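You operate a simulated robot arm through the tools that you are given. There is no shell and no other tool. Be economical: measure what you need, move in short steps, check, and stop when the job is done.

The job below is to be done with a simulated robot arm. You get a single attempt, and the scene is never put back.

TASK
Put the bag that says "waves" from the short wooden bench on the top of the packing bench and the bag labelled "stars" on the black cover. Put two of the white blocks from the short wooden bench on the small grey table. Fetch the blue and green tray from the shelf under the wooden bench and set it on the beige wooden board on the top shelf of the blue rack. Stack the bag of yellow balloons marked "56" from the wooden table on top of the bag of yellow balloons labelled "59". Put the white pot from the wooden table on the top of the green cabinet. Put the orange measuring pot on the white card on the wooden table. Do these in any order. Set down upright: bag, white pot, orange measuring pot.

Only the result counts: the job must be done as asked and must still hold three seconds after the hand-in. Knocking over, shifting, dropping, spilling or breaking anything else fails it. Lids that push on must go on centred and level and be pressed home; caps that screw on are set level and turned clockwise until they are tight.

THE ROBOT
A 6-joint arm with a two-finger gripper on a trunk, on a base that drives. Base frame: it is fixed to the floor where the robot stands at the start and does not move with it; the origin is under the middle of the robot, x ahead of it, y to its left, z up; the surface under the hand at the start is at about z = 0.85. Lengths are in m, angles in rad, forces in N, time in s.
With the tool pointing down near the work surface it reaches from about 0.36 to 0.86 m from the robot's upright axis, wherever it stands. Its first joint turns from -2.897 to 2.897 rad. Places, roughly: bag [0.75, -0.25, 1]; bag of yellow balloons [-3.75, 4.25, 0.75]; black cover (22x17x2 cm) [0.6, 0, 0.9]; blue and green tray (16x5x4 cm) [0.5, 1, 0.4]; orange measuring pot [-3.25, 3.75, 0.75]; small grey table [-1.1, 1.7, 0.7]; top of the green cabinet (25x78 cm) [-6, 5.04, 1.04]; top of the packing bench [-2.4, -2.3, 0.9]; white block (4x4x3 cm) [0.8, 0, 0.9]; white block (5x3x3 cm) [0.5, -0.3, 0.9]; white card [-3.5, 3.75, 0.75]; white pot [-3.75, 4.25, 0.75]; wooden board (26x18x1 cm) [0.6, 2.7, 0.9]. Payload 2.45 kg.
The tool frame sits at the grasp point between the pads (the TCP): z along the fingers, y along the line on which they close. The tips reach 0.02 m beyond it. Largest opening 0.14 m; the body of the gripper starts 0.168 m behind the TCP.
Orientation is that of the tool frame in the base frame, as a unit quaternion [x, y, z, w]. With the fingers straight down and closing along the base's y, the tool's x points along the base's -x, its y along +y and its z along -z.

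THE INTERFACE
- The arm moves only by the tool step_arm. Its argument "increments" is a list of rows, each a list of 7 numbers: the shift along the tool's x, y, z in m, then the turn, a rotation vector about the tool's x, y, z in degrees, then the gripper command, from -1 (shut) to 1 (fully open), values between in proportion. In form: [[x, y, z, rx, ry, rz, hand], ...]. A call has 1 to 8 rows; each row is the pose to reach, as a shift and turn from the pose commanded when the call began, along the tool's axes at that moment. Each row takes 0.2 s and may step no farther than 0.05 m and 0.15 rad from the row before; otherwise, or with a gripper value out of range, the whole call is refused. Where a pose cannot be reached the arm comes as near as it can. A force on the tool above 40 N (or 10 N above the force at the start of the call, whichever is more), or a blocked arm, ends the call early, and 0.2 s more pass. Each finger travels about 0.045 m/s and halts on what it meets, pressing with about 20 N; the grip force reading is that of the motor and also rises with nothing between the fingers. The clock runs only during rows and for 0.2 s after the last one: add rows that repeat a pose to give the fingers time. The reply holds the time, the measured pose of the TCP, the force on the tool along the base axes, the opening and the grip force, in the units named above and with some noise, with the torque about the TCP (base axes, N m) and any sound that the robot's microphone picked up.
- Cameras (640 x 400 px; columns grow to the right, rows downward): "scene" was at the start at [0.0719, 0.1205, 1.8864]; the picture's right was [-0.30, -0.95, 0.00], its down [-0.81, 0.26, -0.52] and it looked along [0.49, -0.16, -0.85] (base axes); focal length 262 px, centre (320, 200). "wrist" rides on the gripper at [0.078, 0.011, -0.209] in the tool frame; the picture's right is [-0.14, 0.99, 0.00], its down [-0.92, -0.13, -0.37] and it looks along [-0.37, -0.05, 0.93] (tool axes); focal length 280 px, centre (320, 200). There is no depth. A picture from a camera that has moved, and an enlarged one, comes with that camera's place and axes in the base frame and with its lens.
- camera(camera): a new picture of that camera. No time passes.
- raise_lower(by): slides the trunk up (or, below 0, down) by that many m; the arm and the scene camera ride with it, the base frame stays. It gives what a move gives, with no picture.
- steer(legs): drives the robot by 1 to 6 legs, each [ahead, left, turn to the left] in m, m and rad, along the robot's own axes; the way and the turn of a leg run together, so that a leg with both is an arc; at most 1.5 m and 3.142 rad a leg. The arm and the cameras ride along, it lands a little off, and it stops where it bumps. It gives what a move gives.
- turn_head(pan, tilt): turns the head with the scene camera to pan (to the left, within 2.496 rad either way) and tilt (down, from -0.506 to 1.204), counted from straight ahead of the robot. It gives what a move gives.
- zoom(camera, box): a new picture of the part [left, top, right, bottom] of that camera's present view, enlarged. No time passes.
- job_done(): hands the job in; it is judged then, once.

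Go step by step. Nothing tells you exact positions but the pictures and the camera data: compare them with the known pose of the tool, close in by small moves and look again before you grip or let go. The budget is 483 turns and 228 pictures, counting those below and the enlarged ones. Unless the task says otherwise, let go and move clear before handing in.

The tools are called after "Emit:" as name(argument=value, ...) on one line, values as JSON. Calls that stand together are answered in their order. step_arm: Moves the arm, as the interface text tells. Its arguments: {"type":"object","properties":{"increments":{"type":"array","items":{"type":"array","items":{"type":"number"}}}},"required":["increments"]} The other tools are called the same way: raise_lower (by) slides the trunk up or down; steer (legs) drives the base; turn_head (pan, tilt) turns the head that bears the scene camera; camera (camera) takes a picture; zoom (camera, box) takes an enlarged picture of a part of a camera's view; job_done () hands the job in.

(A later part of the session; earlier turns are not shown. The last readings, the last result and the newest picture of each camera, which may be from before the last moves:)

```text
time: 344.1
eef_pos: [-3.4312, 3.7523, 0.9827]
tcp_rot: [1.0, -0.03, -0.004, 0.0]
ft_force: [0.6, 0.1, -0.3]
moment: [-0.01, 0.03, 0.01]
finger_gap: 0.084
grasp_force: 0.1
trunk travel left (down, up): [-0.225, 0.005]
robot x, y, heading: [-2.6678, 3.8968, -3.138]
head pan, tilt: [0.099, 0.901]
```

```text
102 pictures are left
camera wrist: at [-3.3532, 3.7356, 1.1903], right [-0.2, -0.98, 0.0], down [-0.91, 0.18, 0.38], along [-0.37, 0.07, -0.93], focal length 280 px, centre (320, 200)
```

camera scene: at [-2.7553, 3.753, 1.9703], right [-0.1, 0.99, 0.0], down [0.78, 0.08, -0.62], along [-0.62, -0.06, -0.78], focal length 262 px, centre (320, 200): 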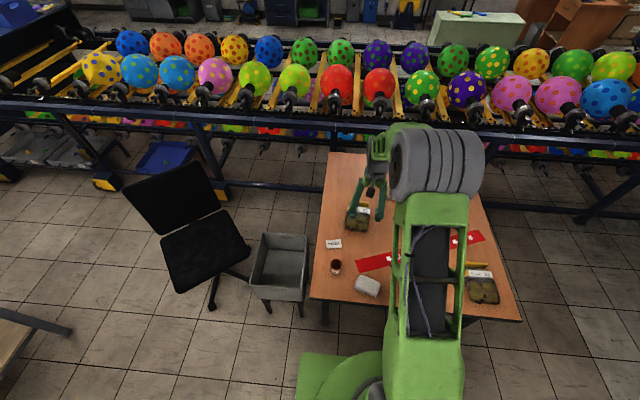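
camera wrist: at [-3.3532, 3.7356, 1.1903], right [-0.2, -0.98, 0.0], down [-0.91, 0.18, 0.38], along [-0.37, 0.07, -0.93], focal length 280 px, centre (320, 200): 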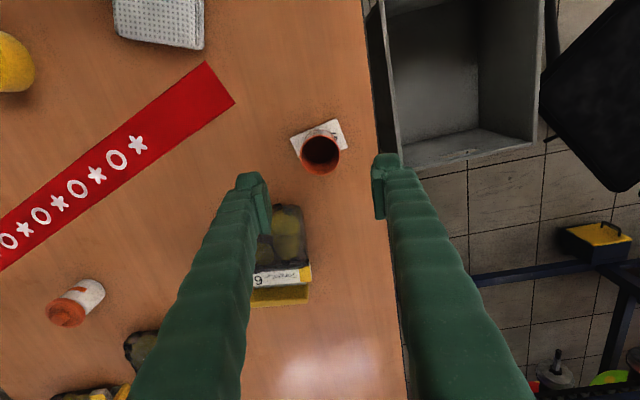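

Cup stands on the card. Raise and look to the right to plan the way to the table's right side.

Emit:
step_arm(increments=[[0.04, 0, -0.03, 0, 0, 0, 0], [0.08, 0, -0.06, 0, 0, 0, 0], [0.12, 0, -0.09, 0, 0, 0, 0], [0.16, 0, -0.12, 0, 0, 0, 0]])

Emit:
turn_head(pan=-1.0, tilt=0.6)

Emit:
camera(camera="scene")

```text
time: 345.1
eef_pos: [-3.2683, 3.7444, 1.1001]
tcp_rot: [1.0, -0.03, -0.003, 0.001]
ft_force: [-0.4, 0.8, 0.9]
moment: [0.0, 0.04, 0.03]
finger_gap: 0.0699
grasp_force: 0.1
trunk travel left (down, up): [-0.225, 0.005]
robot x, y, heading: [-2.6681, 3.8979, -3.141]
head pan, tilt: [0.099, 0.901]
```

```text
time: 346.5
eef_pos: [-3.27, 3.7438, 1.0985]
tcp_rot: [1.0, -0.029, -0.004, 0.001]
ft_force: [-0.1, -1.0, 0.4]
moment: [-0.02, -0.02, 0.01]
finger_gap: 0.0702
grasp_force: 0.1
trunk travel left (down, up): [-0.225, 0.005]
robot x, y, heading: [-2.6677, 3.8995, -3.141]
head pan, tilt: [-1.0, 0.6]
```

```text
101 pictures are left
camera scene: at [-2.7284, 3.835, 1.9951], right [0.84, 0.54, 0.0], down [0.31, -0.47, -0.82], along [-0.45, 0.69, -0.57], focal length 262 px, centre (320, 200)
```

scene: 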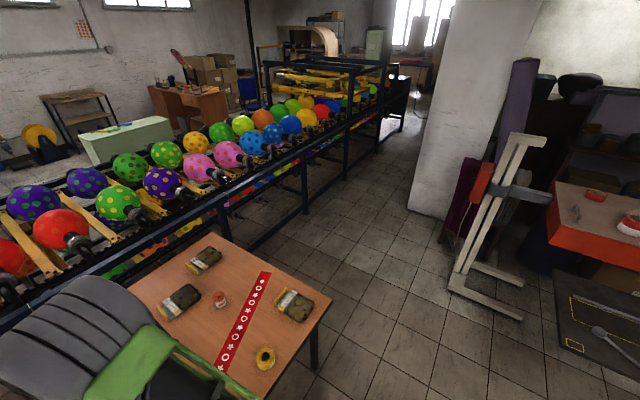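

The green cabinet is behind the balloon rack; later. Now go round to the table's right side for the bags.

Emit:
steer(legs=[[0, -0.6, 0], [0, -0.55, 0]])

Emit:
steer(legs=[[0, 0, 1.571]])

Emit:
steer(legs=[[0, -0.9, 0]])

Emit:
camera(camera="wrist")

Emit:
turn_head(pan=-0.1, tilt=0.9)

Emit:
camera(camera="scene")

```text
time: 356.9
eef_pos: [-3.2768, 4.8721, 1.0985]
tcp_rot: [1.0, -0.028, -0.004, 0.0]
ft_force: [-1.0, -0.8, 0.0]
moment: [-0.01, 0.02, 0.01]
finger_gap: 0.07
grasp_force: 0.0
trunk travel left (down, up): [-0.225, 0.005]
robot x, y, heading: [-2.6738, 5.0289, -3.132]
head pan, tilt: [-1.0, 0.6]
```

```text
time: 361.1
eef_pos: [-2.5365, 4.4239, 1.0987]
tcp_rot: [0.736, 0.677, -0.003, 0.004]
ft_force: [-0.8, -0.8, 0.4]
moment: [-0.01, 0.02, 0.0]
finger_gap: 0.0699
grasp_force: 0.1
trunk travel left (down, up): [-0.225, 0.005]
robot x, y, heading: [-2.6733, 5.0283, -1.59]
head pan, tilt: [-1.0, 0.6]
```

```text
time: 369.4
eef_pos: [-3.4346, 4.4436, 1.0995]
tcp_rot: [0.737, 0.676, -0.003, 0.003]
ft_force: [-0.8, -0.1, 0.0]
moment: [0.02, 0.02, 0.0]
finger_gap: 0.07
grasp_force: 0.1
trunk travel left (down, up): [-0.225, 0.005]
robot x, y, heading: [-3.5742, 5.0511, -1.594]
head pan, tilt: [-1.0, 0.6]
```

```text
100 pictures are left
camera wrist: at [-3.4184, 4.5216, 1.3071], right [0.97, -0.22, 0.0], down [-0.21, -0.9, 0.38], along [-0.08, -0.37, -0.93], focal length 280 px, centre (320, 200)
```

wrist: 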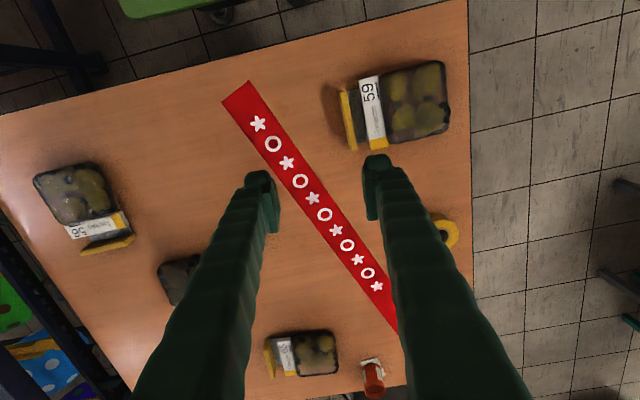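

```text
time: 370.6
eef_pos: [-3.4341, 4.4435, 1.0986]
tcp_rot: [0.737, 0.676, -0.004, 0.003]
ft_force: [0.3, 0.2, -0.1]
moment: [0.04, 0.01, 0.0]
finger_gap: 0.07
grasp_force: 0.1
trunk travel left (down, up): [-0.225, 0.005]
robot x, y, heading: [-3.5742, 5.0435, -1.596]
head pan, tilt: [-0.099, 0.901]
```

```text
99 pictures are left
camera scene: at [-3.4465, 4.9628, 1.9703], right [-0.99, 0.12, 0.0], down [0.1, 0.78, -0.62], along [-0.08, -0.62, -0.78], focal length 262 px, centre (320, 200)
```

scene: 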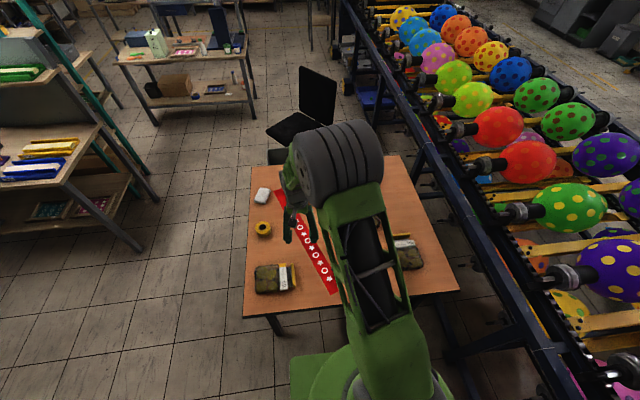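

Emit:
zoom(camera="wrist", box=[320, 45, 464, 165])

Emit:
zoom(camera="wrist", box=[20, 150, 148, 265])

```text
3.33 times, centred on (392, 105) of wrist
camera zoom: at [-3.4183, 4.5216, 1.3071], right [0.97, -0.22, 0.0], down [-0.21, -0.9, 0.38], along [-0.08, -0.37, -0.93], focal length 935 px, centre (80, 517)
```

zoom: 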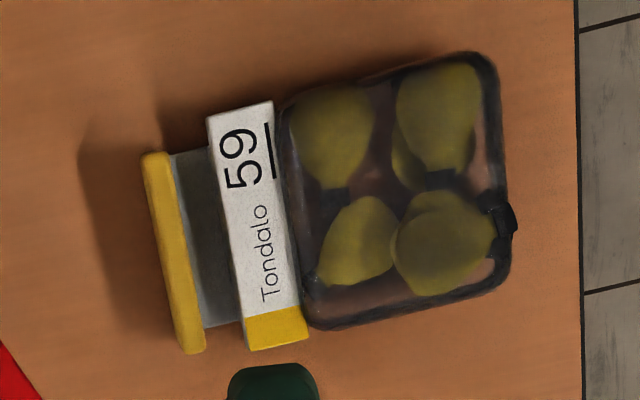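

```text
3.48 times, centred on (84, 208) of wrist
camera zoom: at [-3.4183, 4.5216, 1.3071], right [0.97, -0.22, 0.0], down [-0.21, -0.9, 0.38], along [-0.08, -0.37, -0.93], focal length 975 px, centre (1141, 174)
```

zoom: 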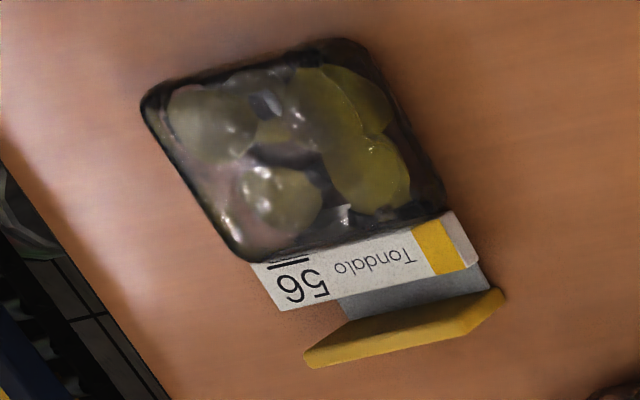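

59 body centre ≈(-3.26,4.458); 56's tab ≈(-3.92,4.315), body ≈(-3.93,4.431). I'll move a bit closer and turn the wrist to close across 56's tab.

Emit:
steer(legs=[[0.08, 0, 0.02]])

Emit:
step_arm(increments=[[0, 0, 0, 0, 0, 8, 0], [0, -0.03, 0, 0, 0, 16, 0], [0, -0.06, 0, 0, 0, 24, 0], [0, -0.1, 0, 0, 0, 32, 0], [0, -0.14, 0, 0, 0, 40, 0], [0, -0.18, 0, 0, 0, 48, 0], [0, -0.22, 0, 0, 0, 56, 0], [0, -0.26, 0, 0, 0, 64, 0]])

```text
time: 371.6
eef_pos: [-3.4222, 4.3661, 1.0988]
tcp_rot: [0.73, 0.683, -0.002, 0.003]
ft_force: [0.4, 0.1, -0.6]
moment: [0.1, 0.01, -0.02]
finger_gap: 0.0701
grasp_force: 0.1
trunk travel left (down, up): [-0.225, 0.005]
robot x, y, heading: [-3.575, 4.97, -1.57]
head pan, tilt: [-0.099, 0.901]
```

```text
time: 373.4
eef_pos: [-3.683, 4.3839, 1.0983]
tcp_rot: [0.981, 0.192, -0.001, 0.004]
ft_force: [-0.8, -0.7, -1.1]
moment: [0.02, -0.04, -0.03]
finger_gap: 0.07
grasp_force: 0.0
trunk travel left (down, up): [-0.225, 0.005]
robot x, y, heading: [-3.5763, 4.971, -1.575]
head pan, tilt: [-0.099, 0.901]
```

Emit:
step_arm(increments=[[-0.049, -0.005, 0, 0, 0, 8, 0], [-0.098, -0.01, 0, 0, 0, 16.6, 0], [-0.147, -0.015, 0, 0, 0, 16.6, 0], [-0.196, -0.02, 0, 0, 0, 16.6, 0], [-0.243, -0.025, 0, 0, 0, 16.6, 0], [-0.246, -0.026, 0.04, 0, 0, 16.6, 0], [-0.246, -0.026, 0.08, 0, 0, 16.6, 0], [-0.246, -0.026, 0.12, 0, 0, 16.6, 0]])

Emit:
camera(camera="wrist")

Emit:
zoom(camera="scene", box=[330, 170, 480, 300])

```text
time: 375.2
eef_pos: [-3.9208, 4.3117, 0.9779]
tcp_rot: [0.999, 0.049, 0.0, 0.004]
ft_force: [-0.3, -0.7, 0.0]
moment: [0.0, -0.02, 0.0]
finger_gap: 0.0701
grasp_force: 0.0
trunk travel left (down, up): [-0.225, 0.005]
robot x, y, heading: [-3.5765, 4.9683, -1.574]
head pan, tilt: [-0.099, 0.901]
```

```text
96 pictures are left
camera wrist: at [-3.8428, 4.3102, 1.1877], right [-0.04, -1.0, 0.01], down [-0.93, 0.04, 0.37], along [-0.37, 0.01, -0.93], focal length 280 px, centre (320, 200)
```

wrist: 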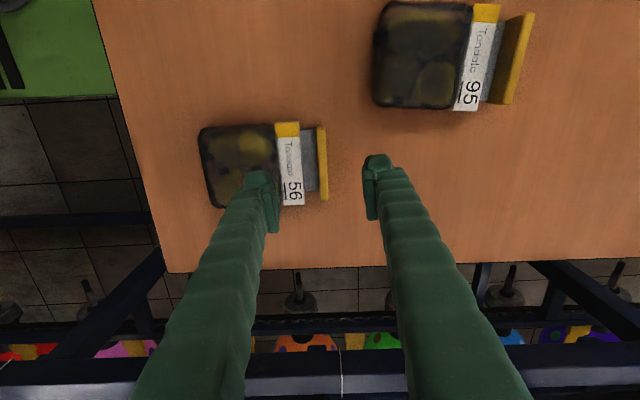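

```text
3.08 times, centred on (405, 235) of scene
camera zoom: at [-3.4459, 4.8851, 1.9702], right [-0.99, 0.1, 0.0], down [0.08, 0.78, -0.62], along [-0.06, -0.62, -0.78], focal length 806 px, centre (58, 92)
```

zoom: 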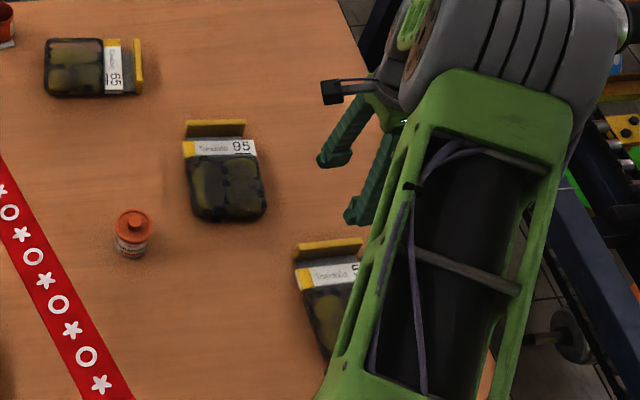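

Tab centre ≈(-3.944,4.309). Narrow the fingers to 3 cm so the inner finger fits between tab and label; lower and check.

Emit:
step_arm(increments=[[-0.012, 0.001, 0.03, 0, 0, 0, -0.3], [-0.023, 0.002, 0.06, 0, 0, 0, -0.55], [-0.023, 0.002, 0.1, 0, 0, 0, -0.55], [-0.023, 0.002, 0.135, 0, 0, 0, -0.55], [-0.023, 0.002, 0.135, 0, 0, 0, -0.55]])

Emit:
camera(camera="wrist")

Emit:
zoom(camera="wrist", box=[240, 100, 400, 220])

```text
time: 376.4
eef_pos: [-3.9432, 4.3078, 0.8455]
tcp_rot: [0.999, 0.048, 0.0, 0.005]
ft_force: [0.1, 0.7, -0.5]
moment: [-0.05, 0.0, -0.03]
finger_gap: 0.0316
grasp_force: 0.1
trunk travel left (down, up): [-0.225, 0.005]
robot x, y, heading: [-3.5786, 4.9657, -1.573]
head pan, tilt: [-0.099, 0.901]
```

```text
94 pictures are left
camera wrist: at [-3.8654, 4.3062, 1.0534], right [-0.04, -1.0, 0.01], down [-0.93, 0.04, 0.37], along [-0.37, 0.01, -0.93], focal length 280 px, centre (320, 200)
```

wrist: 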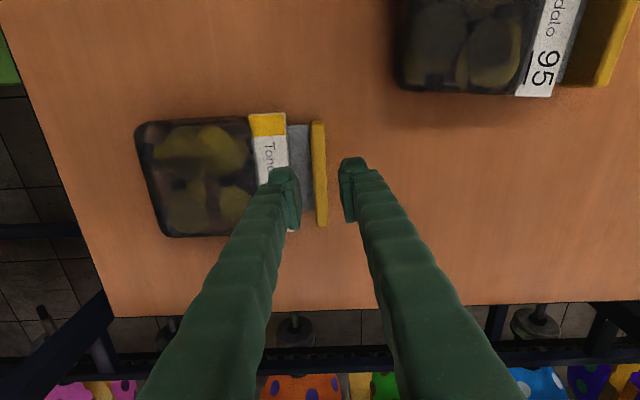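

```text
3.33 times, centred on (320, 160) of wrist
camera zoom: at [-3.8654, 4.3062, 1.0534], right [-0.04, -1.0, 0.01], down [-0.93, 0.04, 0.37], along [-0.37, 0.01, -0.93], focal length 935 px, centre (320, 333)
```

zoom: 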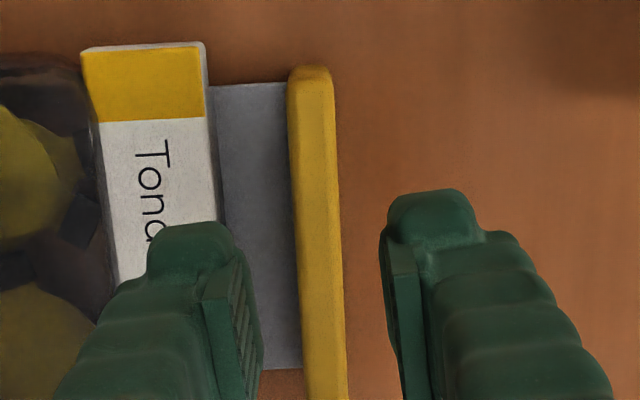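

Emit:
step_arm(increments=[[0.002, 0, 0.005, 0, 0, 0, -0.65], [0.002, 0, 0.02, 0, 0, 0, -0.65], [0.002, 0, 0.035, 0, 0, 0, -0.65], [0.002, 0, 0.048, 0, 0, 0, -0.65]])

Emit:
zoom(camera="wrist", box=[240, 100, 400, 220])

```text
time: 377.4
eef_pos: [-3.9407, 4.309, 0.7956]
tcp_rot: [0.999, 0.049, 0.001, 0.004]
ft_force: [-0.3, -1.1, -0.3]
moment: [0.01, -0.02, 0.02]
finger_gap: 0.0247
grasp_force: 0.1
trunk travel left (down, up): [-0.225, 0.005]
robot x, y, heading: [-3.5765, 4.9728, -1.575]
head pan, tilt: [-0.099, 0.901]
```

```text
3.33 times, centred on (320, 160) of wrist
camera zoom: at [-3.8635, 4.3071, 1.0049], right [-0.04, -1.0, 0.01], down [-0.93, 0.04, 0.37], along [-0.37, 0.01, -0.93], focal length 935 px, centre (320, 333)
```

zoom: 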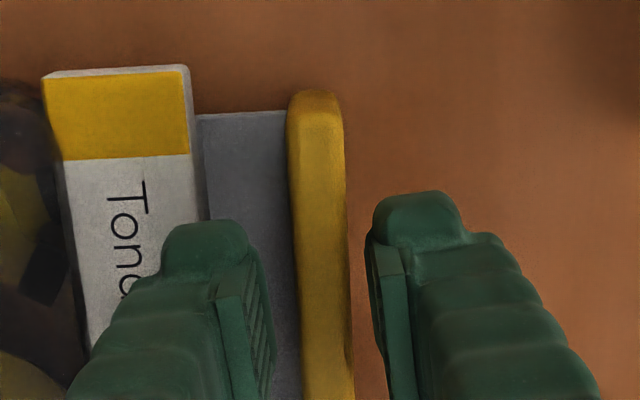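

No contact yet and the tips straddle the tab's top ~1.5–2 cm. Close here.

Emit:
step_arm(increments=[[0, 0, 0.004, 0, 0, 0, -0.65], [0, 0, 0.004, 0, 0, 0, -1], [0, 0, 0.004, 0, 0, 0, -1], [0, 0, 0.004, 0, 0, 0, -1]])

Emit:
step_arm(increments=[[0, 0, -0.01, 0, 0, 0, -1], [0, 0, -0.025, 0, 0, 0, -1], [0, 0, -0.025, 0, 0, 0, -1]])

Emit:
camera(camera="wrist")

Emit:
zoom(camera="scene", box=[330, 170, 480, 300])

```text
time: 378.4
eef_pos: [-3.9413, 4.3091, 0.7915]
tcp_rot: [0.999, 0.049, 0.001, 0.004]
ft_force: [0.1, -0.2, 0.8]
moment: [0.0, 0.0, 0.06]
finger_gap: 0.013
grasp_force: 20.1
trunk travel left (down, up): [-0.225, 0.005]
robot x, y, heading: [-3.577, 4.9704, -1.571]
head pan, tilt: [-0.099, 0.901]
```

```text
time: 379.2
eef_pos: [-3.9408, 4.308, 0.8164]
tcp_rot: [0.999, 0.049, 0.0, 0.004]
ft_force: [0.3, 0.2, 0.6]
moment: [-0.02, 0.02, -0.04]
finger_gap: 0.0
grasp_force: 19.9
trunk travel left (down, up): [-0.225, 0.005]
robot x, y, heading: [-3.5752, 4.9716, -1.572]
head pan, tilt: [-0.099, 0.901]
```

```text
91 pictures are left
camera wrist: at [-3.8628, 4.3068, 1.0259], right [-0.04, -1.0, 0.01], down [-0.93, 0.04, 0.37], along [-0.37, 0.01, -0.93], focal length 280 px, centre (320, 200)
```

wrist: 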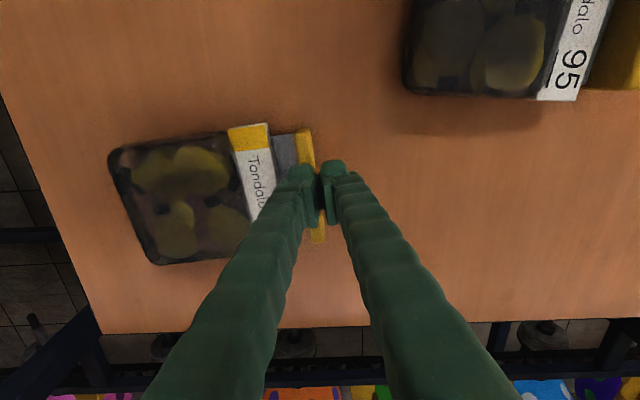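

```text
3.08 times, centred on (405, 235) of scene
camera zoom: at [-3.4457, 4.8857, 1.9703], right [-0.99, 0.1, 0.0], down [0.08, 0.78, -0.62], along [-0.06, -0.62, -0.78], focal length 806 px, centre (58, 92)
```

zoom: 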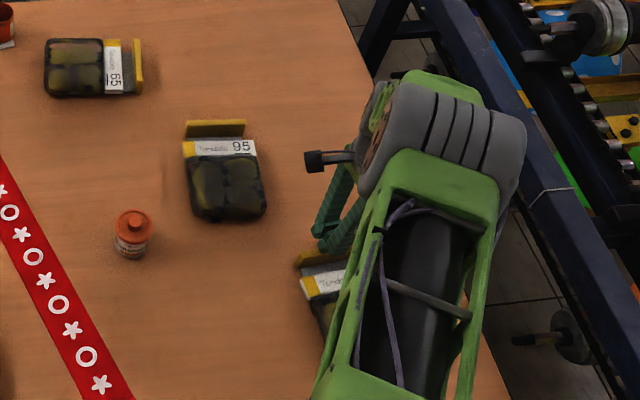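

The grip was too shallow and slipped; the bag only turned slightly on the table. Lift clear, open and re-measure for a deeper grip.

Emit:
step_arm(increments=[[0, 0, -0.03, 0, 0, 0, -1], [0, 0, -0.05, 0, 0, 0, -0.55], [0, 0, -0.05, 0, 0, 0, -0.55]])

Emit:
camera(camera="wrist")

Emit:
zoom(camera="wrist", box=[100, 110, 340, 260])

```text
time: 380.0
eef_pos: [-3.9397, 4.3096, 0.8662]
tcp_rot: [0.999, 0.048, 0.0, 0.004]
ft_force: [0.0, 0.2, -0.7]
moment: [0.0, -0.03, 0.0]
finger_gap: 0.0316
grasp_force: 0.1
trunk travel left (down, up): [-0.225, 0.005]
robot x, y, heading: [-3.5775, 4.9688, -1.564]
head pan, tilt: [-0.099, 0.901]
```

```text
89 pictures are left
camera wrist: at [-3.8626, 4.3077, 1.0753], right [-0.04, -1.0, 0.01], down [-0.93, 0.04, 0.37], along [-0.37, 0.01, -0.93], focal length 280 px, centre (320, 200)
```

wrist: 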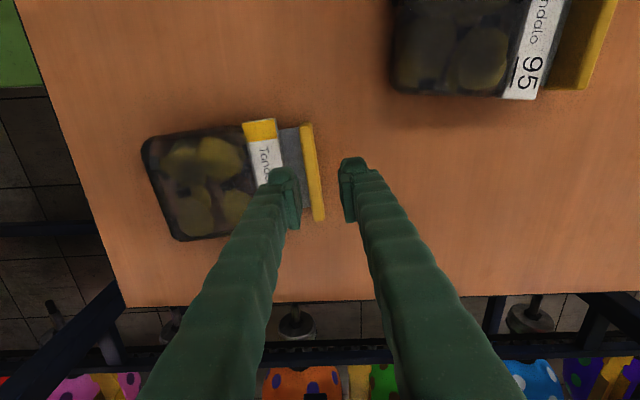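

```text
2.67 times, centred on (220, 185) of wrist
camera zoom: at [-3.8626, 4.3077, 1.0753], right [-0.04, -1.0, 0.01], down [-0.93, 0.04, 0.37], along [-0.37, 0.01, -0.93], focal length 748 px, centre (587, 240)
```

zoom: 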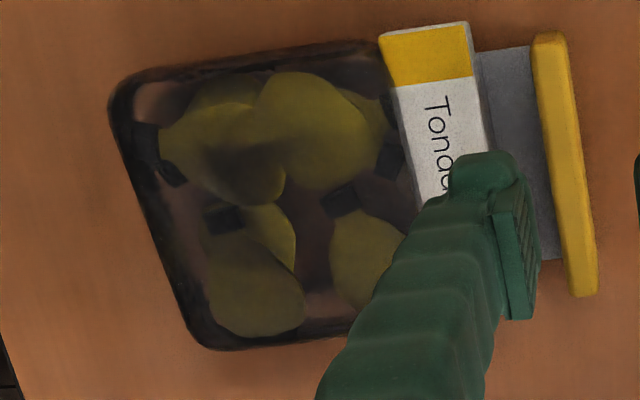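

The tab is too low for a firm hold; gripping the body at its centre (≈0.116 m wide, centre ≈(-3.958,4.438)) is better. Rise, rotate back 90° and open fully.

Emit:
step_arm(increments=[[0, 0, -0.04, 0, 0, 0, -0.2], [0, 0, -0.08, 0, 0, -8, 0], [0, -0.03, -0.1, 0, 0, -16, 0.3], [0, -0.06, -0.1, 0, 0, -24, 0.6], [-0.002, -0.09, -0.1, 0, 0, -32, 1], [-0.004, -0.11, -0.1, 0, 0, -40, 1], [-0.005, -0.129, -0.1, 0, 0, -48, 1], [-0.005, -0.129, -0.1, 0, 0, -56, 1]])

Emit:
step_arm(increments=[[0, 0, 0, 0, 0, -8, 1], [0, 0, 0, 0, 0, -16, 1], [0, 0, 0, 0, 0, -24, 1], [0, 0, 0, 0, 0, -32, 1], [0, 0, 0, 0, 0, -34, 1]])

Emit:
camera(camera="wrist")

```text
time: 381.8
eef_pos: [-3.9559, 4.4386, 0.9667]
tcp_rot: [0.859, 0.513, -0.002, 0.004]
ft_force: [0.4, -1.3, 0.0]
moment: [0.0, -0.02, 0.02]
finger_gap: 0.1399
grasp_force: 0.0
trunk travel left (down, up): [-0.225, 0.005]
robot x, y, heading: [-3.5735, 4.9692, -1.572]
head pan, tilt: [-0.099, 0.901]
```

```text
time: 383.0
eef_pos: [-3.9571, 4.4382, 0.9651]
tcp_rot: [0.671, 0.742, -0.003, 0.003]
ft_force: [0.2, -0.2, -0.3]
moment: [0.0, -0.03, 0.0]
finger_gap: 0.14
grasp_force: 0.0
trunk travel left (down, up): [-0.225, 0.005]
robot x, y, heading: [-3.5724, 4.9699, -1.573]
head pan, tilt: [-0.099, 0.901]
```

```text
87 pictures are left
camera wrist: at [-3.9568, 4.5182, 1.1741], right [1.0, -0.04, 0.0], down [-0.04, -0.93, 0.38], along [-0.01, -0.38, -0.93], focal length 280 px, centre (320, 200)
```

wrist: 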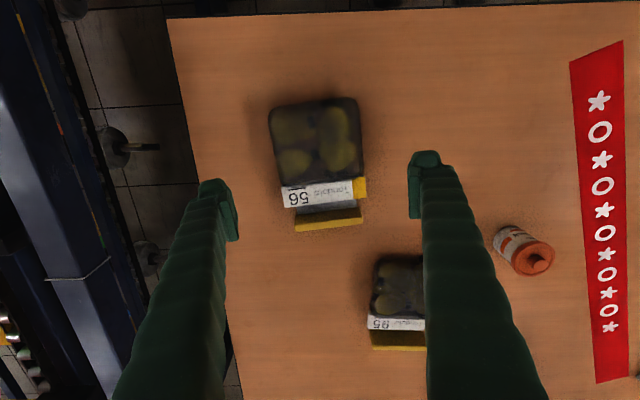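

Body centre ≈(-3.960,4.443), width ≈12–13 cm; it just fits in the 14 cm opening. Centre and lower to just above.

Emit:
step_arm(increments=[[0.004, -0.003, 0.045, 0, 0, 0, 1], [0.004, -0.003, 0.09, 0, 0, 0, 1], [0.004, -0.003, 0.13, 0, 0, 0, 1]])

Emit:
camera(camera="wrist")

Emit:
zoom(camera="scene", box=[330, 170, 480, 300])

```text
time: 383.8
eef_pos: [-3.9629, 4.4432, 0.8338]
tcp_rot: [0.672, 0.741, -0.003, 0.003]
ft_force: [-0.2, -0.2, -0.6]
moment: [0.03, 0.02, 0.0]
finger_gap: 0.1397
grasp_force: 0.1
trunk travel left (down, up): [-0.225, 0.005]
robot x, y, heading: [-3.5766, 4.9665, -1.576]
head pan, tilt: [-0.099, 0.901]
```

```text
86 pictures are left
camera wrist: at [-3.9618, 4.5237, 1.0426], right [1.0, -0.04, 0.0], down [-0.04, -0.93, 0.38], along [-0.01, -0.38, -0.93], focal length 280 px, centre (320, 200)
```

wrist: 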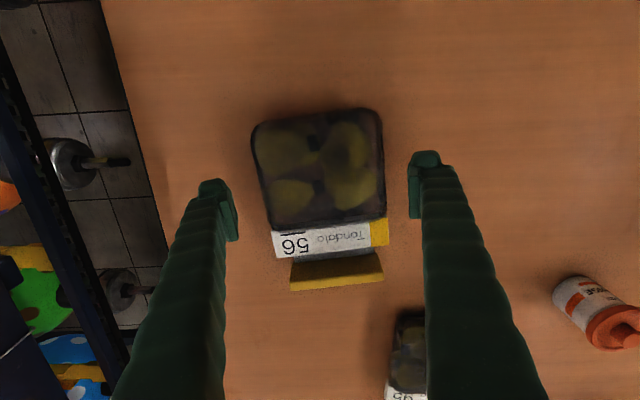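

```text
3.08 times, centred on (405, 235) of scene
camera zoom: at [-3.4462, 4.8853, 1.9703], right [-0.99, 0.1, 0.0], down [0.08, 0.78, -0.62], along [-0.06, -0.62, -0.78], focal length 806 px, centre (58, 92)
```

zoom: 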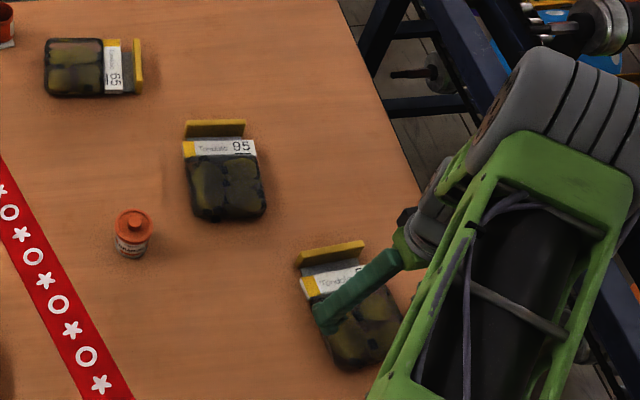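

Emit:
step_arm(increments=[[0.003, -0.004, 0.02, 0, 0, 0, 1], [0.003, -0.004, 0.04, 0, 0, 0, 1], [0.003, -0.004, 0.052, 0, 0, 0, 1], [0.003, -0.004, 0.057, 0, 0, 0, 1]])

Emit:
camera(camera="wrist")

```text
time: 384.8
eef_pos: [-3.9648, 4.4433, 0.7783]
tcp_rot: [0.672, 0.741, -0.003, 0.003]
ft_force: [-0.3, -0.6, -0.6]
moment: [0.01, 0.02, 0.0]
finger_gap: 0.1399
grasp_force: 0.1
trunk travel left (down, up): [-0.225, 0.005]
robot x, y, heading: [-3.5782, 4.9695, -1.573]
head pan, tilt: [-0.099, 0.901]
```

```text
84 pictures are left
camera wrist: at [-3.9642, 4.5237, 0.987], right [1.0, -0.04, 0.0], down [-0.04, -0.93, 0.38], along [-0.01, -0.38, -0.93], focal length 280 px, centre (320, 200)
```

wrist: 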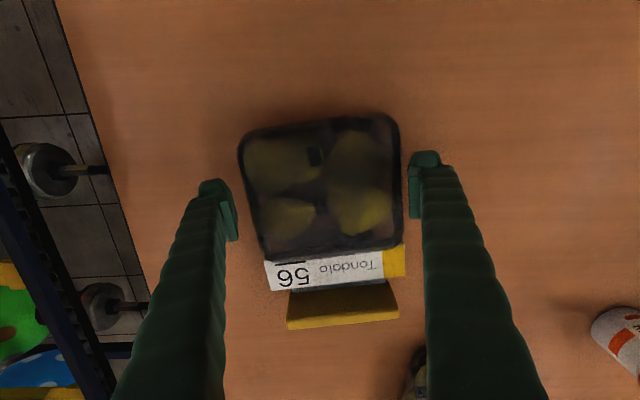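

Straddling the body. Close.

Emit:
step_arm(increments=[[0, 0, 0.001, 0, 0, 0, 0.6], [0, 0, 0.001, 0, 0, 0, 0.2], [0, 0, 0.001, 0, 0, 0, -0.3], [0, 0, 0.001, 0, 0, 0, -1], [0, 0, 0.001, 0, 0, 0, -1]])

Emit:
step_arm(increments=[[0, 0, -0.01, 0, 0, 0, -1], [0, 0, -0.03, 0, 0, 0, -1], [0, 0, -0.03, 0, 0, 0, -1]])

Emit:
camera(camera="wrist")

```text
time: 386.0
eef_pos: [-3.9654, 4.4421, 0.7778]
tcp_rot: [0.671, 0.742, -0.002, 0.002]
ft_force: [0.9, 2.1, 4.6]
moment: [0.07, -0.17, 0.08]
finger_gap: 0.1245
grasp_force: 20.5
trunk travel left (down, up): [-0.225, 0.005]
robot x, y, heading: [-3.5763, 4.9725, -1.571]
head pan, tilt: [-0.099, 0.901]
```

```text
time: 386.8
eef_pos: [-3.966, 4.443, 0.8091]
tcp_rot: [0.671, 0.741, -0.003, 0.002]
ft_force: [0.4, 0.2, -1.0]
moment: [0.04, 0.0, 0.0]
finger_gap: 0.1242
grasp_force: 19.4
trunk travel left (down, up): [-0.225, 0.005]
robot x, y, heading: [-3.5736, 4.9704, -1.573]
head pan, tilt: [-0.099, 0.901]
```

```text
83 pictures are left
camera wrist: at [-3.964, 4.5234, 1.0165], right [1.0, -0.04, 0.0], down [-0.04, -0.93, 0.38], along [-0.01, -0.38, -0.93], focal length 280 px, centre (320, 200)
```

wrist: 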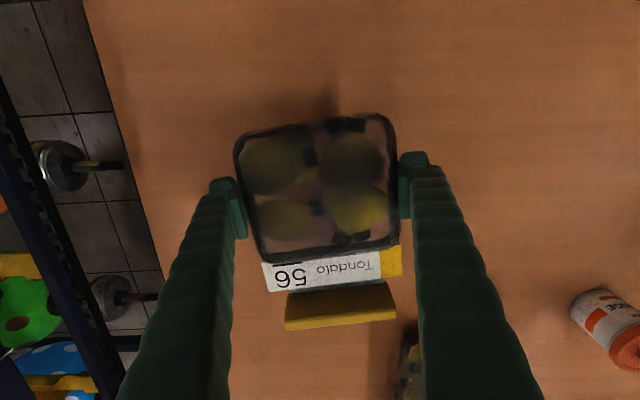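

Held firmly at the centre. Raise and carry over toward bag 59.

Emit:
step_arm(increments=[[0, 0, -0.045, 0, 0, 0, -1], [0, 0, -0.09, 0, 0, 0, -1], [0, 0, -0.13, 0, 0, 0, -1], [-0.004, 0.048, -0.13, 0, 0, 0, -1], [-0.008, 0.096, -0.13, 0, 0, 0, -1], [-0.012, 0.144, -0.13, 0, 0, 0, -1], [-0.016, 0.192, -0.13, 0, 0, 0, -1], [-0.02, 0.24, -0.13, 0, 0, 0, -1]])

Emit:
step_arm(increments=[[-0.004, 0.048, 0, 0, 0, 0, -1], [-0.008, 0.096, 0, 0, 0, 0, -1], [-0.012, 0.144, 0, 0, 0, 0, -1], [-0.016, 0.192, 0, 0, 0, 0, -1], [-0.02, 0.24, 0, 0, 0, 0, -1], [-0.024, 0.288, 0, 0, 0, 0, -1], [-0.028, 0.336, 0, 0, 0, 0, -1], [-0.032, 0.384, 0, 0, 0, 0, -1]])

Emit:
camera(camera="wrist")

Emit:
camera(camera="scene")

```text
time: 388.6
eef_pos: [-3.721, 4.4471, 0.9357]
tcp_rot: [0.671, 0.741, -0.004, 0.003]
ft_force: [0.7, 1.0, -2.8]
moment: [0.04, 0.03, -0.01]
finger_gap: 0.1242
grasp_force: 20.1
trunk travel left (down, up): [-0.225, 0.005]
robot x, y, heading: [-3.574, 4.9704, -1.571]
head pan, tilt: [-0.099, 0.901]
```

```text
time: 390.4
eef_pos: [-3.3392, 4.4528, 0.936]
tcp_rot: [0.672, 0.741, -0.003, 0.001]
ft_force: [0.3, 0.8, -2.1]
moment: [0.05, 0.08, 0.02]
finger_gap: 0.1238
grasp_force: 19.7
trunk travel left (down, up): [-0.225, 0.005]
robot x, y, heading: [-3.5738, 4.9661, -1.575]
head pan, tilt: [-0.099, 0.901]
```

```text
82 pictures are left
camera wrist: at [-3.3368, 4.5328, 1.1451], right [1.0, -0.04, 0.0], down [-0.04, -0.93, 0.38], along [-0.02, -0.38, -0.93], focal length 280 px, centre (320, 200)
```

wrist: 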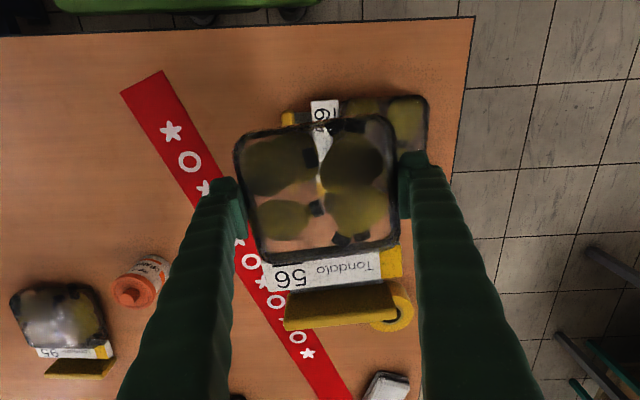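

```text
81 pictures are left
camera scene: at [-3.4438, 4.886, 1.9702], right [-0.99, 0.1, 0.0], down [0.08, 0.78, -0.62], along [-0.06, -0.62, -0.78], focal length 262 px, centre (320, 200)
```

scene: 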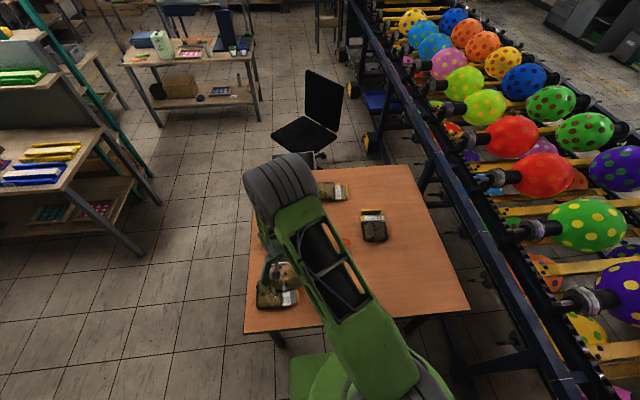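

Emit:
step_arm(increments=[[-0.004, 0.04, 0, 0, 0, 0, -1], [-0.008, 0.081, 0, 0, 0, 0, -1], [-0.008, 0.081, 0.04, 0, 0, 0, -1], [-0.008, 0.081, 0.08, 0, 0, 0, -1], [-0.008, 0.081, 0.09, 0, 0, 0, -1]])

Emit:
camera(camera="wrist")

Emit:
zoom(camera="scene", box=[230, 230, 350, 350])

```text
time: 391.6
eef_pos: [-3.2572, 4.4516, 0.8489]
tcp_rot: [0.672, 0.741, -0.003, 0.003]
ft_force: [-1.0, 0.0, -0.8]
moment: [0.03, 0.01, 0.0]
finger_gap: 0.124
grasp_force: 19.6
trunk travel left (down, up): [-0.225, 0.005]
robot x, y, heading: [-3.5755, 4.9705, -1.572]
head pan, tilt: [-0.099, 0.901]
```

```text
80 pictures are left
camera wrist: at [-3.2569, 4.5315, 1.0572], right [1.0, -0.04, 0.0], down [-0.04, -0.93, 0.38], along [-0.01, -0.38, -0.93], focal length 280 px, centre (320, 200)
```

wrist: 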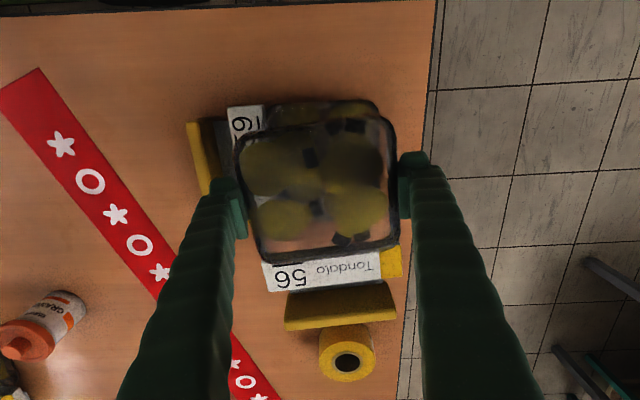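

```text
3.33 times, centred on (290, 290) of scene
camera zoom: at [-3.4456, 4.8858, 1.9703], right [-0.99, 0.1, 0.0], down [0.08, 0.78, -0.62], along [-0.06, -0.62, -0.78], focal length 873 px, centre (420, -100)
```

zoom: 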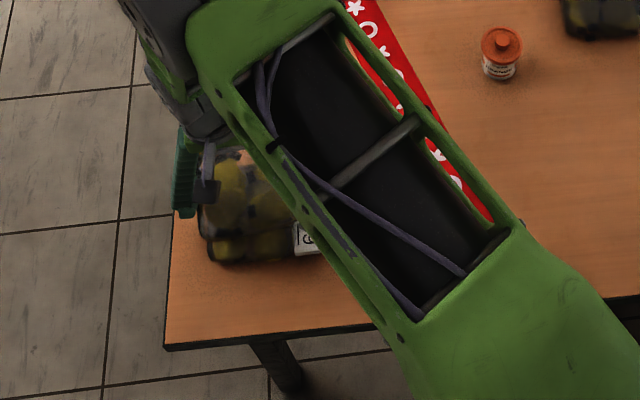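

Well centred over 59. Lower slowly to contact.

Emit:
step_arm(increments=[[0, 0, 0.008, 0, 0, 0, -1], [0, 0, 0.016, 0, 0, 0, -1], [0, 0, 0.022, 0, 0, 0, -1], [0, 0, 0.026, 0, 0, 0, -1]])

Emit:
step_arm(increments=[[0, 0, 0.004, 0, 0, 0, -1], [0, 0, 0.008, 0, 0, 0, -1], [0, 0, 0.008, 0, 0, 0, -1]])

```text
time: 392.6
eef_pos: [-3.2587, 4.4522, 0.8224]
tcp_rot: [0.671, 0.741, -0.003, 0.003]
ft_force: [-3.6, 2.1, 13.9]
moment: [-0.11, 0.26, 0.0]
finger_gap: 0.1245
grasp_force: 20.0
trunk travel left (down, up): [-0.225, 0.005]
robot x, y, heading: [-3.575, 4.9693, -1.57]
head pan, tilt: [-0.099, 0.901]
```

```text
time: 393.4
eef_pos: [-3.258, 4.4517, 0.8145]
tcp_rot: [0.672, 0.741, -0.003, 0.004]
ft_force: [-0.5, -0.9, 18.0]
moment: [-0.01, 0.0, 0.04]
finger_gap: 0.129
grasp_force: 19.4
trunk travel left (down, up): [-0.225, 0.005]
robot x, y, heading: [-3.5733, 4.9675, -1.571]
head pan, tilt: [-0.099, 0.901]
```

Contact; release and rise.

Emit:
step_arm(increments=[[0, 0, -0.002, 0, 0, 0, 0.9], [0, 0, -0.002, 0, 0, 0, 1], [0, 0, -0.002, 0, 0, 0, 1], [0, 0, -0.015, 0, 0, 0, 1], [0, 0, -0.05, 0, 0, 0, 1], [0, 0, -0.1, 0, 0, 0, 1], [0, 0, -0.15, 0, 0, 0, 1], [0, 0, -0.2, 0, 0, 0, 1]])

Emit:
camera(camera="wrist")

```text
time: 395.2
eef_pos: [-3.2586, 4.4524, 1.0166]
tcp_rot: [0.672, 0.74, -0.003, 0.003]
ft_force: [0.7, 0.7, 0.1]
moment: [-0.02, 0.0, 0.02]
finger_gap: 0.1402
grasp_force: 0.0
trunk travel left (down, up): [-0.225, 0.005]
robot x, y, heading: [-3.5762, 4.9691, -1.574]
head pan, tilt: [-0.099, 0.901]
```

```text
78 pictures are left
camera wrist: at [-3.2563, 4.5337, 1.2253], right [1.0, -0.04, 0.0], down [-0.04, -0.93, 0.38], along [-0.01, -0.38, -0.93], focal length 280 px, centre (320, 200)
```

wrist: 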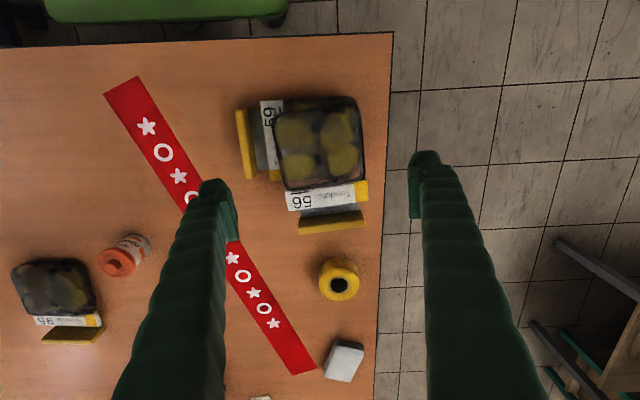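

56 sits squarely on 59. Next the white pot (≈(-3.607,4.27)): move above it.

Emit:
step_arm(increments=[[-0.018, -0.0455, 0, 0, 0, 0, 0.8], [-0.036, -0.091, 0, 0, 0, 0, 0.6], [-0.055, -0.1365, 0, 0, 0, 0, 0.5], [-0.073, -0.182, 0, 0, 0, 0, 0.5], [-0.091, -0.2275, 0, 0, 0, 0, 0.5], [-0.11, -0.273, 0, 0, 0, 0, 0.5], [-0.128, -0.3185, 0, 0, 0, 0, 0.5], [-0.1465, -0.364, 0, 0, 0, 0, 0.5]])

Emit:
camera(camera="wrist")

Emit:
camera(camera="scene")

```text
time: 397.0
eef_pos: [-3.6066, 4.2742, 1.0155]
tcp_rot: [0.672, 0.741, -0.003, 0.003]
ft_force: [-0.8, 0.1, -1.0]
moment: [0.03, -0.06, -0.01]
finger_gap: 0.1047
grasp_force: 0.1
trunk travel left (down, up): [-0.225, 0.005]
robot x, y, heading: [-3.5741, 4.968, -1.571]
head pan, tilt: [-0.099, 0.901]
```

```text
77 pictures are left
camera wrist: at [-3.6052, 4.3547, 1.2252], right [1.0, -0.04, 0.0], down [-0.04, -0.93, 0.38], along [-0.01, -0.38, -0.93], focal length 280 px, centre (320, 200)
```

wrist: 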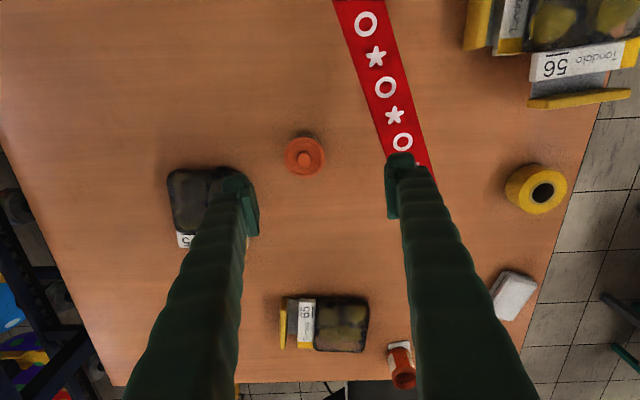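

```text
76 pictures are left
camera scene: at [-3.447, 4.8854, 1.9703], right [-0.99, 0.1, 0.0], down [0.08, 0.78, -0.62], along [-0.06, -0.62, -0.78], focal length 262 px, centre (320, 200)
```

scene: 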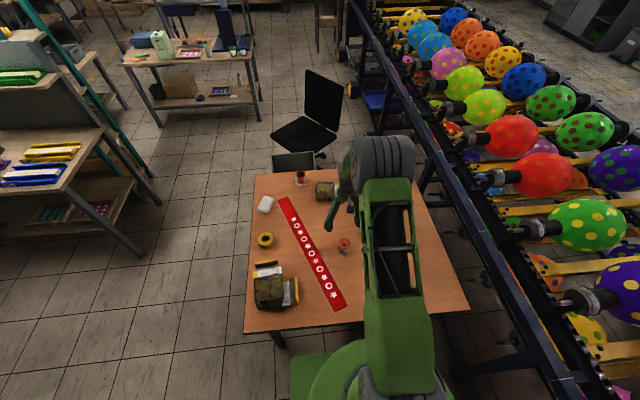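

Pot centre ≈(-3.627,4.264), lid top ≈0.81. Lower around it.

Emit:
step_arm(increments=[[-0.004, -0.012, 0.03, 0, 0, 0, 0.4], [-0.008, -0.021, 0.06, 0, 0, 0, 0.35], [-0.008, -0.021, 0.1, 0, 0, 0, 0.35], [-0.008, -0.021, 0.13, 0, 0, 0, 0.35]])

Emit:
camera(camera="wrist")

```text
time: 398.0
eef_pos: [-3.6271, 4.2623, 0.8849]
tcp_rot: [0.671, 0.741, -0.003, 0.002]
ft_force: [-0.1, -0.1, 0.3]
moment: [0.03, -0.02, -0.03]
finger_gap: 0.0946
grasp_force: 0.1
trunk travel left (down, up): [-0.225, 0.005]
robot x, y, heading: [-3.5753, 4.9687, -1.57]
head pan, tilt: [-0.099, 0.901]
```

```text
75 pictures are left
camera wrist: at [-3.6248, 4.3431, 1.0933], right [1.0, -0.04, 0.0], down [-0.04, -0.93, 0.38], along [-0.01, -0.38, -0.93], focal length 280 px, centre (320, 200)
```

wrist: 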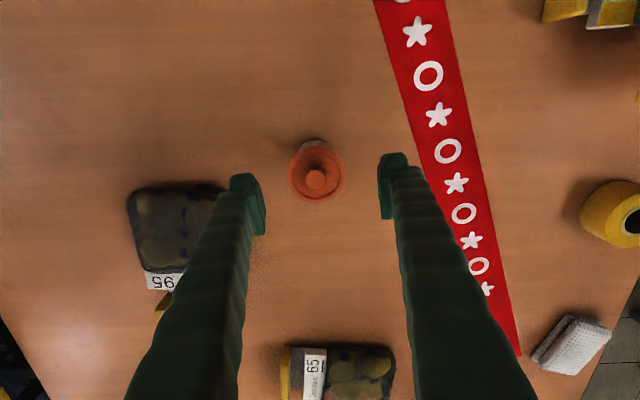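

Emit:
step_arm(increments=[[-0.006, -0.004, 0.04, 0, 0, 0, 0.3], [-0.006, -0.004, 0.08, 0, 0, 0, 0.3], [-0.006, -0.004, 0.102, 0, 0, 0, 0.3], [-0.006, -0.004, 0.102, 0, 0, 0, -0.2], [-0.006, -0.004, 0.102, 0, 0, 0, -1], [-0.006, -0.004, 0.102, 0, 0, 0, -1], [-0.006, -0.004, 0.102, 0, 0, 0, -1]])

Emit:
camera(camera="wrist")

```text
time: 399.6
eef_pos: [-3.6301, 4.2558, 0.7823]
tcp_rot: [0.672, 0.741, -0.004, 0.004]
ft_force: [-0.2, 1.0, 0.0]
moment: [0.02, 0.0, -0.05]
finger_gap: 0.0671
grasp_force: 19.9
trunk travel left (down, up): [-0.225, 0.005]
robot x, y, heading: [-3.5771, 4.9697, -1.573]
head pan, tilt: [-0.099, 0.901]
heard: snap
```

```text
74 pictures are left
camera wrist: at [-3.6286, 4.3349, 0.9911], right [1.0, -0.04, 0.0], down [-0.04, -0.93, 0.38], along [-0.01, -0.38, -0.93], focal length 280 px, centre (320, 200)
```

wrist: 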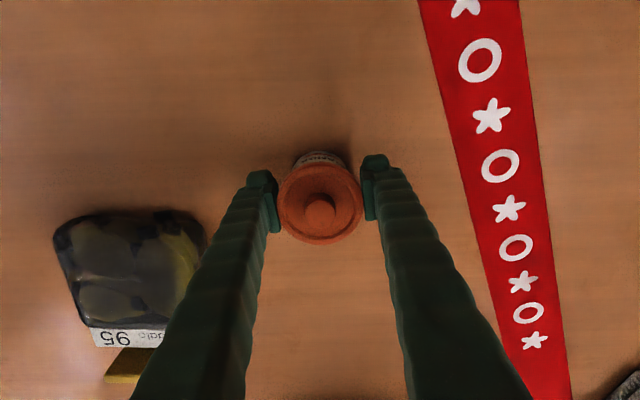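

I heard a snap; look closely at the pot.

Emit:
zoom(camera="wrist", box=[260, 135, 388, 255])

Emit:
zoom(camera="scene", box=[310, 200, 390, 270])

```text
3.33 times, centred on (324, 195) of wrist
camera zoom: at [-3.6286, 4.3349, 0.9911], right [1.0, -0.04, 0.0], down [-0.04, -0.93, 0.38], along [-0.01, -0.38, -0.93], focal length 935 px, centre (307, 217)
```

zoom: 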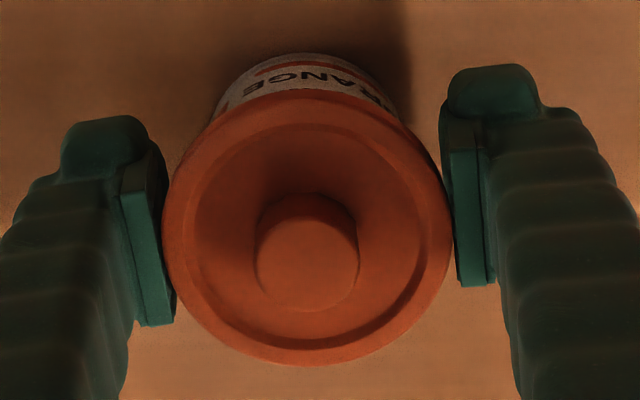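

```text
5.71 times, centred on (350, 235) of scene
camera zoom: at [-3.4456, 4.8859, 1.9703], right [-0.99, 0.1, 0.0], down [0.08, 0.78, -0.62], along [-0.06, -0.62, -0.78], focal length 1497 px, centre (149, 0)
```

zoom: 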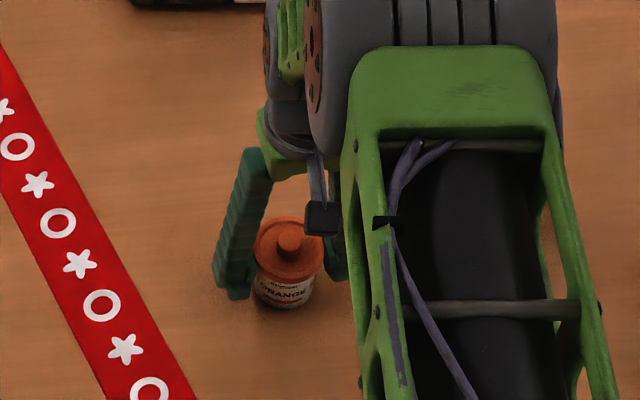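

The fingers seem to bear on the lid's rim (6.7 cm), not the narrower body. Open, rise and inspect the pot before deciding.

Emit:
step_arm(increments=[[0, 0, 0, 0, 0, 0, 0], [0, 0, 0, 0, 0, 0, 0.3], [0, 0, 0, 0, 0, 0, 0.3], [0, 0, -0.04, 0, 0, 0, 0.3], [0, 0, -0.09, 0, 0, 0, 0.3]])

Emit:
zoom(camera="wrist", box=[260, 115, 388, 235])

Emit:
zoom(camera="scene", box=[330, 220, 370, 260])

```text
time: 400.8
eef_pos: [-3.6308, 4.2578, 0.8734]
tcp_rot: [0.672, 0.741, -0.003, 0.003]
ft_force: [0.5, 0.4, 0.9]
moment: [-0.06, -0.02, 0.03]
finger_gap: 0.0909
grasp_force: 0.1
trunk travel left (down, up): [-0.225, 0.005]
robot x, y, heading: [-3.575, 4.972, -1.576]
head pan, tilt: [-0.099, 0.901]
heard: snap
```

```text
3.33 times, centred on (324, 175) of wrist
camera zoom: at [-3.6292, 4.3378, 1.0824], right [1.0, -0.04, 0.0], down [-0.04, -0.93, 0.38], along [-0.01, -0.38, -0.93], focal length 935 px, centre (307, 283)
```

zoom: 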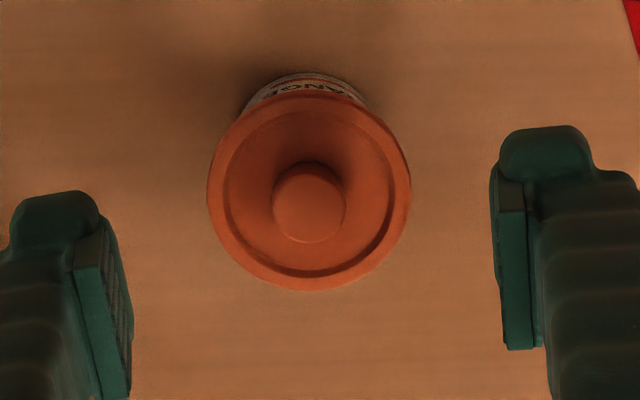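

```text
10.00 times, centred on (350, 240) of scene
camera zoom: at [-3.4455, 4.8869, 1.9704], right [-0.99, 0.1, 0.0], down [0.08, 0.78, -0.62], along [-0.06, -0.62, -0.78], focal length 2620 px, centre (20, -200)
```

zoom: 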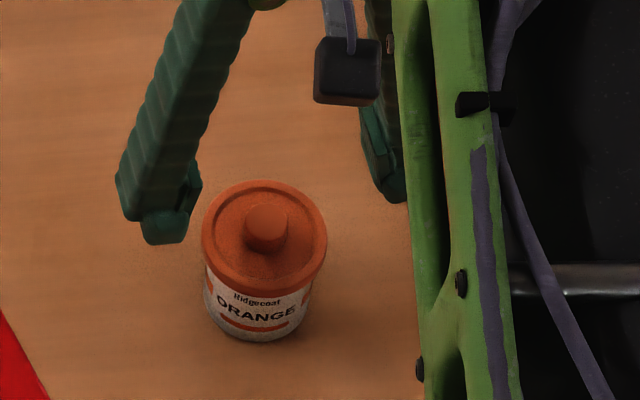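

The lid looks level and unmoved. I'll grip lower, on the body under the lid's flange, going down until near the table.

Emit:
step_arm(increments=[[-0.003, 0, 0.045, 0, 0, 0, 0.3], [-0.003, 0, 0.085, 0, 0, 0, 0.3], [-0.003, 0, 0.097, 0, 0, 0, 0.3], [-0.003, 0, 0.1, 0, 0, 0, 0.3], [-0.003, 0, 0.1, 0, 0, 0, 0.3]])

Emit:
step_arm(increments=[[0, 0, 0.002, 0, 0, 0, 0.3], [0, 0, 0.004, 0, 0, 0, 0.3], [0, 0, 0.004, 0, 0, 0, 0.3]])

```text
time: 402.0
eef_pos: [-3.6298, 4.2506, 0.7721]
tcp_rot: [0.671, 0.741, -0.002, 0.003]
ft_force: [-0.9, -0.1, 0.1]
moment: [0.0, 0.01, -0.02]
finger_gap: 0.091
grasp_force: 0.1
trunk travel left (down, up): [-0.225, 0.005]
robot x, y, heading: [-3.5739, 4.972, -1.574]
head pan, tilt: [-0.099, 0.901]
```

```text
time: 402.8
eef_pos: [-3.6288, 4.251, 0.7694]
tcp_rot: [0.672, 0.741, -0.003, 0.003]
ft_force: [-0.4, 0.3, -1.0]
moment: [-0.04, 0.0, -0.01]
finger_gap: 0.0912
grasp_force: 0.0
trunk travel left (down, up): [-0.225, 0.005]
robot x, y, heading: [-3.5738, 4.9739, -1.576]
head pan, tilt: [-0.099, 0.901]
```

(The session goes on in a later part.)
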